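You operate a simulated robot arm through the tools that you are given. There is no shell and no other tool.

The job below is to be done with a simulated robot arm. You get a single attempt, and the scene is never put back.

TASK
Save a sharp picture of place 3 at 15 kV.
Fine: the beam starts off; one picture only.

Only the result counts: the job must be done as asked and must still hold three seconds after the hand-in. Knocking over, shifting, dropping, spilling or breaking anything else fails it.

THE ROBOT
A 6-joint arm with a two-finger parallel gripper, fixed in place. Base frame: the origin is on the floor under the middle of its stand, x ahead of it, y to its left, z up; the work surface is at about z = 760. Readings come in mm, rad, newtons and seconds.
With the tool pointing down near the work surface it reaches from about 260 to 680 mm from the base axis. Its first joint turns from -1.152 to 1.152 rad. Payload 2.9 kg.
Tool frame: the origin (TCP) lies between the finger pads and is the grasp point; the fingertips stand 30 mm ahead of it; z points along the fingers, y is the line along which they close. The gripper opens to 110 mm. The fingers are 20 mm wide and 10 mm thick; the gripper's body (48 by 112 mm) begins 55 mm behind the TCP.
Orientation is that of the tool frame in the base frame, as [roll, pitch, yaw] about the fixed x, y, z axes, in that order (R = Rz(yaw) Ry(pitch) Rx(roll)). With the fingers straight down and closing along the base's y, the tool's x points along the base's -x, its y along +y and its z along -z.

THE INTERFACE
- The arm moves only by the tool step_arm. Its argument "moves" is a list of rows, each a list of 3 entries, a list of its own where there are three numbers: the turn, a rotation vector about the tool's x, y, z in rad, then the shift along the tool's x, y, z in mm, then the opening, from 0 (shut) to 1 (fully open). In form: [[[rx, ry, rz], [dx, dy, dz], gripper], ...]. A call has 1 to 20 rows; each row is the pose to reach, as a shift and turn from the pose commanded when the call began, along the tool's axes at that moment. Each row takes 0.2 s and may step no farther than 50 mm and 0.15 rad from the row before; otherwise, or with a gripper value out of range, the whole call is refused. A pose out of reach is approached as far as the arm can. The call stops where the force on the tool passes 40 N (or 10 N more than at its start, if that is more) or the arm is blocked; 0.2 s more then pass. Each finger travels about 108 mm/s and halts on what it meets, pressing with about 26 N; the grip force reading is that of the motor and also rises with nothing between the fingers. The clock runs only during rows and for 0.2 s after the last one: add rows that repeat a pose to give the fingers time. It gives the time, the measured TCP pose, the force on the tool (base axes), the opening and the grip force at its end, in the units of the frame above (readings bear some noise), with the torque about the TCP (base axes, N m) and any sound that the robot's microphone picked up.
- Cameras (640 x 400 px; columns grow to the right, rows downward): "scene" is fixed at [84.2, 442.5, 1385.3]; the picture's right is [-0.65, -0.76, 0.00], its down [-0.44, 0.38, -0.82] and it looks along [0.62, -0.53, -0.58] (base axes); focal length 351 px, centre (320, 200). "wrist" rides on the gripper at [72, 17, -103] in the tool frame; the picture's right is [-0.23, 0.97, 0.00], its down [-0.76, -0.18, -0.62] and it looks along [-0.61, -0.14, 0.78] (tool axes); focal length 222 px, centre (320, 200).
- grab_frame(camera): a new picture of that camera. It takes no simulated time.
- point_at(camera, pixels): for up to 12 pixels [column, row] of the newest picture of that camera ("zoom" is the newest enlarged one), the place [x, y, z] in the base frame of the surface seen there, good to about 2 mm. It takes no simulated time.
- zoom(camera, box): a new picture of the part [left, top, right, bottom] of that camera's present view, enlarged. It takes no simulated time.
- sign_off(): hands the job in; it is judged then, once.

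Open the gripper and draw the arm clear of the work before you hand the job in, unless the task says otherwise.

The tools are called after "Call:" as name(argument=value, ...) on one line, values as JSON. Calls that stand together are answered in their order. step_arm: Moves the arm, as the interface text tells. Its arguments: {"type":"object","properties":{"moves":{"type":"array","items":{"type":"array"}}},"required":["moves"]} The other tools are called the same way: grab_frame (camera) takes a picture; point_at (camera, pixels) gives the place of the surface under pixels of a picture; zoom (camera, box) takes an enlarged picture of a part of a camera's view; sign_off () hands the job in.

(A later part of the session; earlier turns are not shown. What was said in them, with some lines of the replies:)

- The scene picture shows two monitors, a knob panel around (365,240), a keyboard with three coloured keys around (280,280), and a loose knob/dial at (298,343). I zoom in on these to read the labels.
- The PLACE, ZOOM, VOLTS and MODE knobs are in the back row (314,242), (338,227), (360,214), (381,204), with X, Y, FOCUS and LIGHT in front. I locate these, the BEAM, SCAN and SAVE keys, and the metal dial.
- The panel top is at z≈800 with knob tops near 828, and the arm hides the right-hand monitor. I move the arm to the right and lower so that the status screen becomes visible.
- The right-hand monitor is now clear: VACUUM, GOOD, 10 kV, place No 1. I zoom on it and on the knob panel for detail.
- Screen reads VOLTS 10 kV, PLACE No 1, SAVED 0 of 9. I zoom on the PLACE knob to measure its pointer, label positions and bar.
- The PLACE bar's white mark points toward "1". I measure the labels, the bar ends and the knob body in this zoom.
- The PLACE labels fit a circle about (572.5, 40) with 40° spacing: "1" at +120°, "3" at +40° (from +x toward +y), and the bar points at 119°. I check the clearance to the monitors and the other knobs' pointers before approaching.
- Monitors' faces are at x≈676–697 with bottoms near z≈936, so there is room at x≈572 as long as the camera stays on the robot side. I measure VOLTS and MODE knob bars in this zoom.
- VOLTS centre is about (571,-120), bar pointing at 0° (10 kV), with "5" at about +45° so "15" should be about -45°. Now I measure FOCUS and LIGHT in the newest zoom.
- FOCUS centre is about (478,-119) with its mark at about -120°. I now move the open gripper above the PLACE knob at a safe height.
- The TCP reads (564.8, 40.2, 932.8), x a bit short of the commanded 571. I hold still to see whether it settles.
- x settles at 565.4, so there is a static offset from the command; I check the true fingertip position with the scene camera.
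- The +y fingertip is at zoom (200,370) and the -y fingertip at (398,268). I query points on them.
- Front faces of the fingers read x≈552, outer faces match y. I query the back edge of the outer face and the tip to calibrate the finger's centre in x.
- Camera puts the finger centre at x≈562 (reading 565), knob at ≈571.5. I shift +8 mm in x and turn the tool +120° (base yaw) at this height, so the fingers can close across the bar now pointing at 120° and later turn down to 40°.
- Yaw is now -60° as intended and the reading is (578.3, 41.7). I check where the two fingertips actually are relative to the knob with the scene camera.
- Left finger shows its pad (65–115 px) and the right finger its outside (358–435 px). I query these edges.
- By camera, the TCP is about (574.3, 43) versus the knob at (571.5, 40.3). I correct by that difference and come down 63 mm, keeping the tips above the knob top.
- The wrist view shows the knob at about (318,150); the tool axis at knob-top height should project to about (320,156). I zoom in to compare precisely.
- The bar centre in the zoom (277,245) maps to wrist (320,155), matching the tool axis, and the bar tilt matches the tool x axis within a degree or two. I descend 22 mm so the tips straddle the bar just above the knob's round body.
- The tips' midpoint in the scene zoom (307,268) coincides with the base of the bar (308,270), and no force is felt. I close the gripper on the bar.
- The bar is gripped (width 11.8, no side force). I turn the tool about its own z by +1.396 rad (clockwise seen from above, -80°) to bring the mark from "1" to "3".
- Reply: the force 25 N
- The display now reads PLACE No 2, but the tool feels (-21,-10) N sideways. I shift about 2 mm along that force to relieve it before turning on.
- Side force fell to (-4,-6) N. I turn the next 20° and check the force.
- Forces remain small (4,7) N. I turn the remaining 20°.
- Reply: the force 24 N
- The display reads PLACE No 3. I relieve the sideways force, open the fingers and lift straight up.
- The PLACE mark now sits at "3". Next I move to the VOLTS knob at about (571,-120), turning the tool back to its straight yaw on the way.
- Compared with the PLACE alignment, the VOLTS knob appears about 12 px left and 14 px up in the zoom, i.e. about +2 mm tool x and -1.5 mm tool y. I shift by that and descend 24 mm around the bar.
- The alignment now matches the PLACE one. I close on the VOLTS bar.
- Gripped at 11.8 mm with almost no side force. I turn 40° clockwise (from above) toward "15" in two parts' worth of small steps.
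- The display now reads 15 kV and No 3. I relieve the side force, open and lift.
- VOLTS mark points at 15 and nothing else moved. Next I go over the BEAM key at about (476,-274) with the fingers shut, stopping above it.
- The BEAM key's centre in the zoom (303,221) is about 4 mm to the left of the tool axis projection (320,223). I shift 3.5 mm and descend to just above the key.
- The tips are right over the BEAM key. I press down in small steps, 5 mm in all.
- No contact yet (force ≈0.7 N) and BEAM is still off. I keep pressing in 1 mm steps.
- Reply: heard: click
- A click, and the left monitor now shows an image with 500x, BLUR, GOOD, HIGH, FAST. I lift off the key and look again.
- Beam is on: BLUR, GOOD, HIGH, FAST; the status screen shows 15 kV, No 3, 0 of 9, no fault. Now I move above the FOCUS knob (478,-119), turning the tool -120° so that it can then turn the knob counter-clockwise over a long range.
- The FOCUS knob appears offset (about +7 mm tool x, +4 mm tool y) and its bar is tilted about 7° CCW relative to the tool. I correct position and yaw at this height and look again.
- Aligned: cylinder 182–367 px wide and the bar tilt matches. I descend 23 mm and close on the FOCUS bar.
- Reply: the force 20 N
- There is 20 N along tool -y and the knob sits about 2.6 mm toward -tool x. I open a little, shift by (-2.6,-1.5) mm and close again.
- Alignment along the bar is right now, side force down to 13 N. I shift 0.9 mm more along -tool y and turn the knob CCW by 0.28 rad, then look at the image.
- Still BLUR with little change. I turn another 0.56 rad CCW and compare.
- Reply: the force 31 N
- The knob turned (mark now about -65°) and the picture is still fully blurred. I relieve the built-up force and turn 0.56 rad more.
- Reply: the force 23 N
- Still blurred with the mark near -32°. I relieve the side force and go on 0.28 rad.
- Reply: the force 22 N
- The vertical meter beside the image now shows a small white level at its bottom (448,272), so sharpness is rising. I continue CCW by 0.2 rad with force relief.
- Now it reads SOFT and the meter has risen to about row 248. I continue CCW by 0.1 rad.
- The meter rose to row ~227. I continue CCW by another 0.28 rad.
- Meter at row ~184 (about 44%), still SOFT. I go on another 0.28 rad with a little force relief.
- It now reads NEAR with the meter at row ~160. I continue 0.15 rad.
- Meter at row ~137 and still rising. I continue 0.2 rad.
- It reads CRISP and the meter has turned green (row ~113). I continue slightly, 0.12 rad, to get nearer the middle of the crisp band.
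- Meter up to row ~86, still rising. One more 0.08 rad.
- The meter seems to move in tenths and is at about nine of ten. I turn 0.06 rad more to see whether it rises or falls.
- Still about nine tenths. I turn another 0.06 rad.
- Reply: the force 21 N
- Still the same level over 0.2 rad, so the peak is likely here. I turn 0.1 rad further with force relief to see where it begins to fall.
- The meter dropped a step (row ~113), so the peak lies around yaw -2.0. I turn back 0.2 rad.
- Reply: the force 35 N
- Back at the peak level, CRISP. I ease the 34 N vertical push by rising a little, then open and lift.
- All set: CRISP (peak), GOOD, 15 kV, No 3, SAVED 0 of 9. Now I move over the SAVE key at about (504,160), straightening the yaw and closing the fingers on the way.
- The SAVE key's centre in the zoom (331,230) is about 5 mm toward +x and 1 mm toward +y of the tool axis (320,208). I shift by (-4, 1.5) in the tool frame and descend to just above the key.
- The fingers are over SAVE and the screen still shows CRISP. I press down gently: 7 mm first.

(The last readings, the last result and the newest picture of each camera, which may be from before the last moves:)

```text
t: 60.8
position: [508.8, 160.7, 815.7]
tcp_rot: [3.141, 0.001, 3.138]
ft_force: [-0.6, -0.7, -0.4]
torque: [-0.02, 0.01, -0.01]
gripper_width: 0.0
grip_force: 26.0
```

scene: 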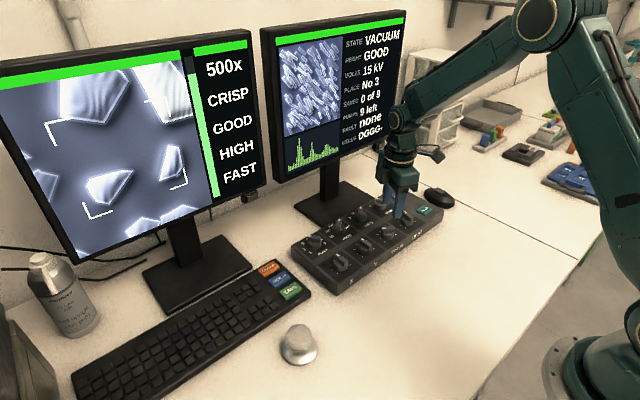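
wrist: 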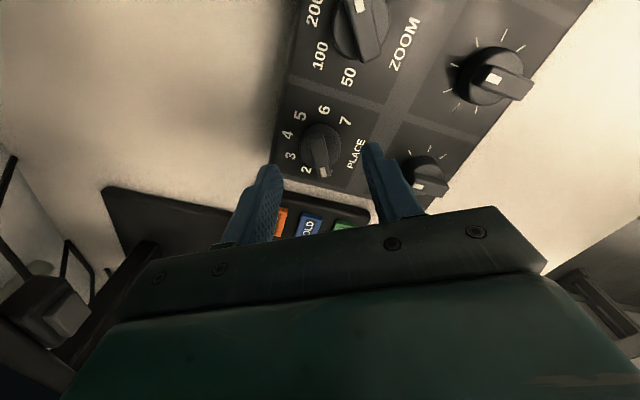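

No contact yet at z 815.7. I go on in 1 mm steps.

Call:
step_arm(moves=[[[0, 0, 0], [0, 0, 1], 0], [[0, 0, 0], [0, 0, 2], 0], [[0, 0, 0], [0, 0, 3], 0]])

```text
t: 61.6
position: [510.0, 161.2, 813.2]
tcp_rot: [3.14, 0.002, 3.137]
ft_force: [0.0, 0.0, 2.0]
torque: [0.0, 0.02, 0.01]
gripper_width: 0.0
grip_force: 25.5
heard: click
```

A click was heard at light force. I lift straight up and check the status screen.

Call:
step_arm(moves=[[[0, 0, 0], [0, 0, -5], 0], [[0, 0, 0], [0, 0, -20], 0], [[0, 0, 0], [0, 0, -45], 0], [[0, 0, 0], [0, 0, -80], 0], [[0, 0, 0], [0, 0, -110], 0], [[0, 0, 0], [0, 0, -110], 0]])

Call:
grab_frame(camera="scene")

```text
t: 63.0
position: [507.8, 163.1, 924.3]
tcp_rot: [-3.141, -0.001, 3.139]
ft_force: [0.2, -1.0, -0.2]
torque: [0.06, 0.02, -0.01]
gripper_width: 0.1
grip_force: 26.0
```

```text
taken
```

scene: 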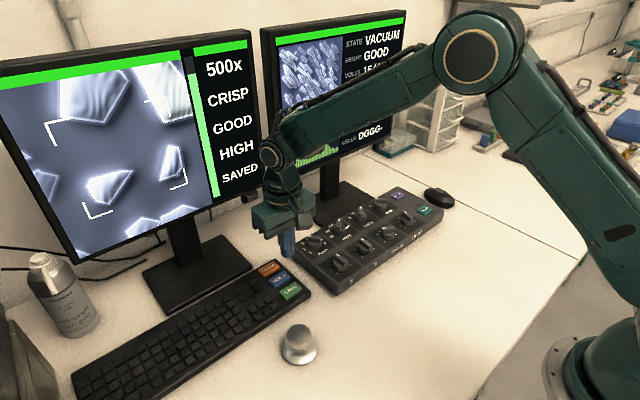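

The left monitor shows "SAVED" where FAST was. I draw the arm back and to the right, open the gripper, and check the status screen.

Call:
step_arm(moves=[[[0, 0, 0], [15, -40, -20], 0.2], [[0, 0, 0], [30, -80, -30], 0.4], [[0, 0, 0], [45, -120, -40], 0.6], [[0, 0, 0], [60, -160, -46], 0.8], [[0, 0, 0], [75, -200, -46], 1], [[0, 0, 0], [90, -245, -46], 1], [[0, 0, 0], [105, -290, -46], 1], [[0, 0, 0], [118, -333, -46], 1], [[0, 0, 0], [118, -333, -46], 1]])

Call:
grab_frame(camera="scene")

Call:
zoom(camera="scene", box=[335, 20, 415, 150])

Call:
zoom(camera="scene", box=[0, 20, 270, 270])

```text
t: 65.0
position: [387.6, -170.0, 968.4]
tcp_rot: [-3.14, -0.001, 3.14]
ft_force: [0.8, 0.2, 0.8]
torque: [0.0, -0.01, 0.01]
gripper_width: 109.7
grip_force: 0.0
```

```text
taken
```

scene: 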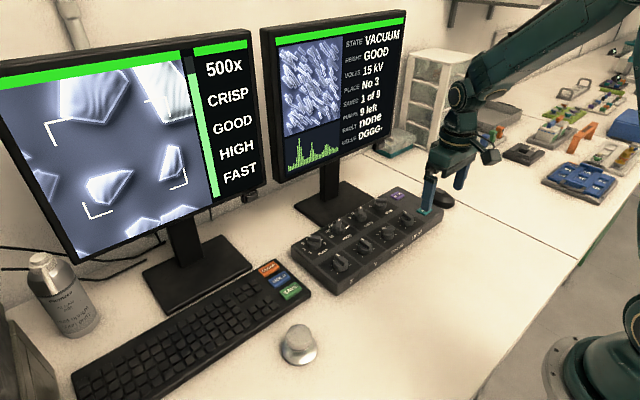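

```text
3.08 times, centred on (375, 85) of scene
```

zoom: 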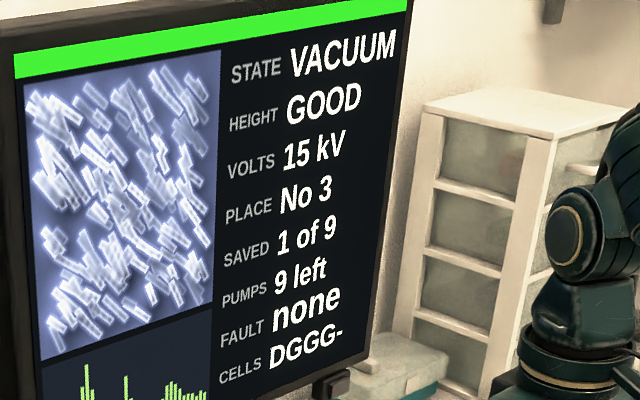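

```text
1.60 times, centred on (135, 145) of scene
```

zoom: 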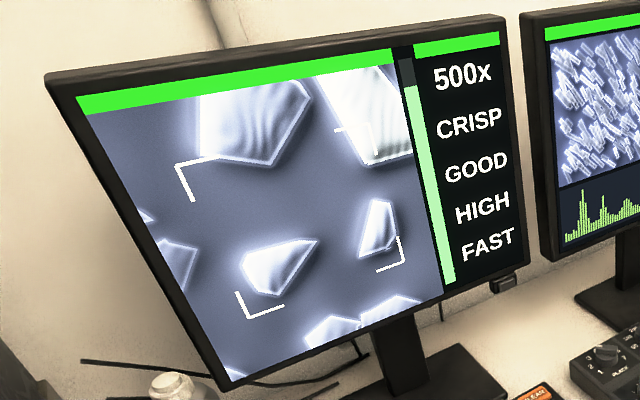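

The status screen shows SAVED 1 of 9 at 15 kV and No 3, with no fault; the picture was CRISP when saved. The gripper is open and clear of the panel, nothing else moved, so I hand the job in.

Call:
sign_off()

```text
The job is handed in.
```

I saved one picture of place 3 at 15 kV, and the job is handed in. The microscope's focus readout said CRISP when I pressed SAVE. The status screen then showed 15 kV, No 3, SAVED 1 of 9 and no fault.

- **Focus:** I turned the FOCUS knob through the sharpest point and back again, so the setting sits near the middle of the CRISP range.
- **Left as they were:** I didn't touch zoom (500x), light (GOOD), mode or scan speed (FAST). The task didn't mention scan speed, so the picture was taken in fast scan.
- **End state:** The beam is still on, since you didn't ask for it to be switched off. The gripper is open and clear of the controls. I saw nothing else on the bench moved or knocked over.
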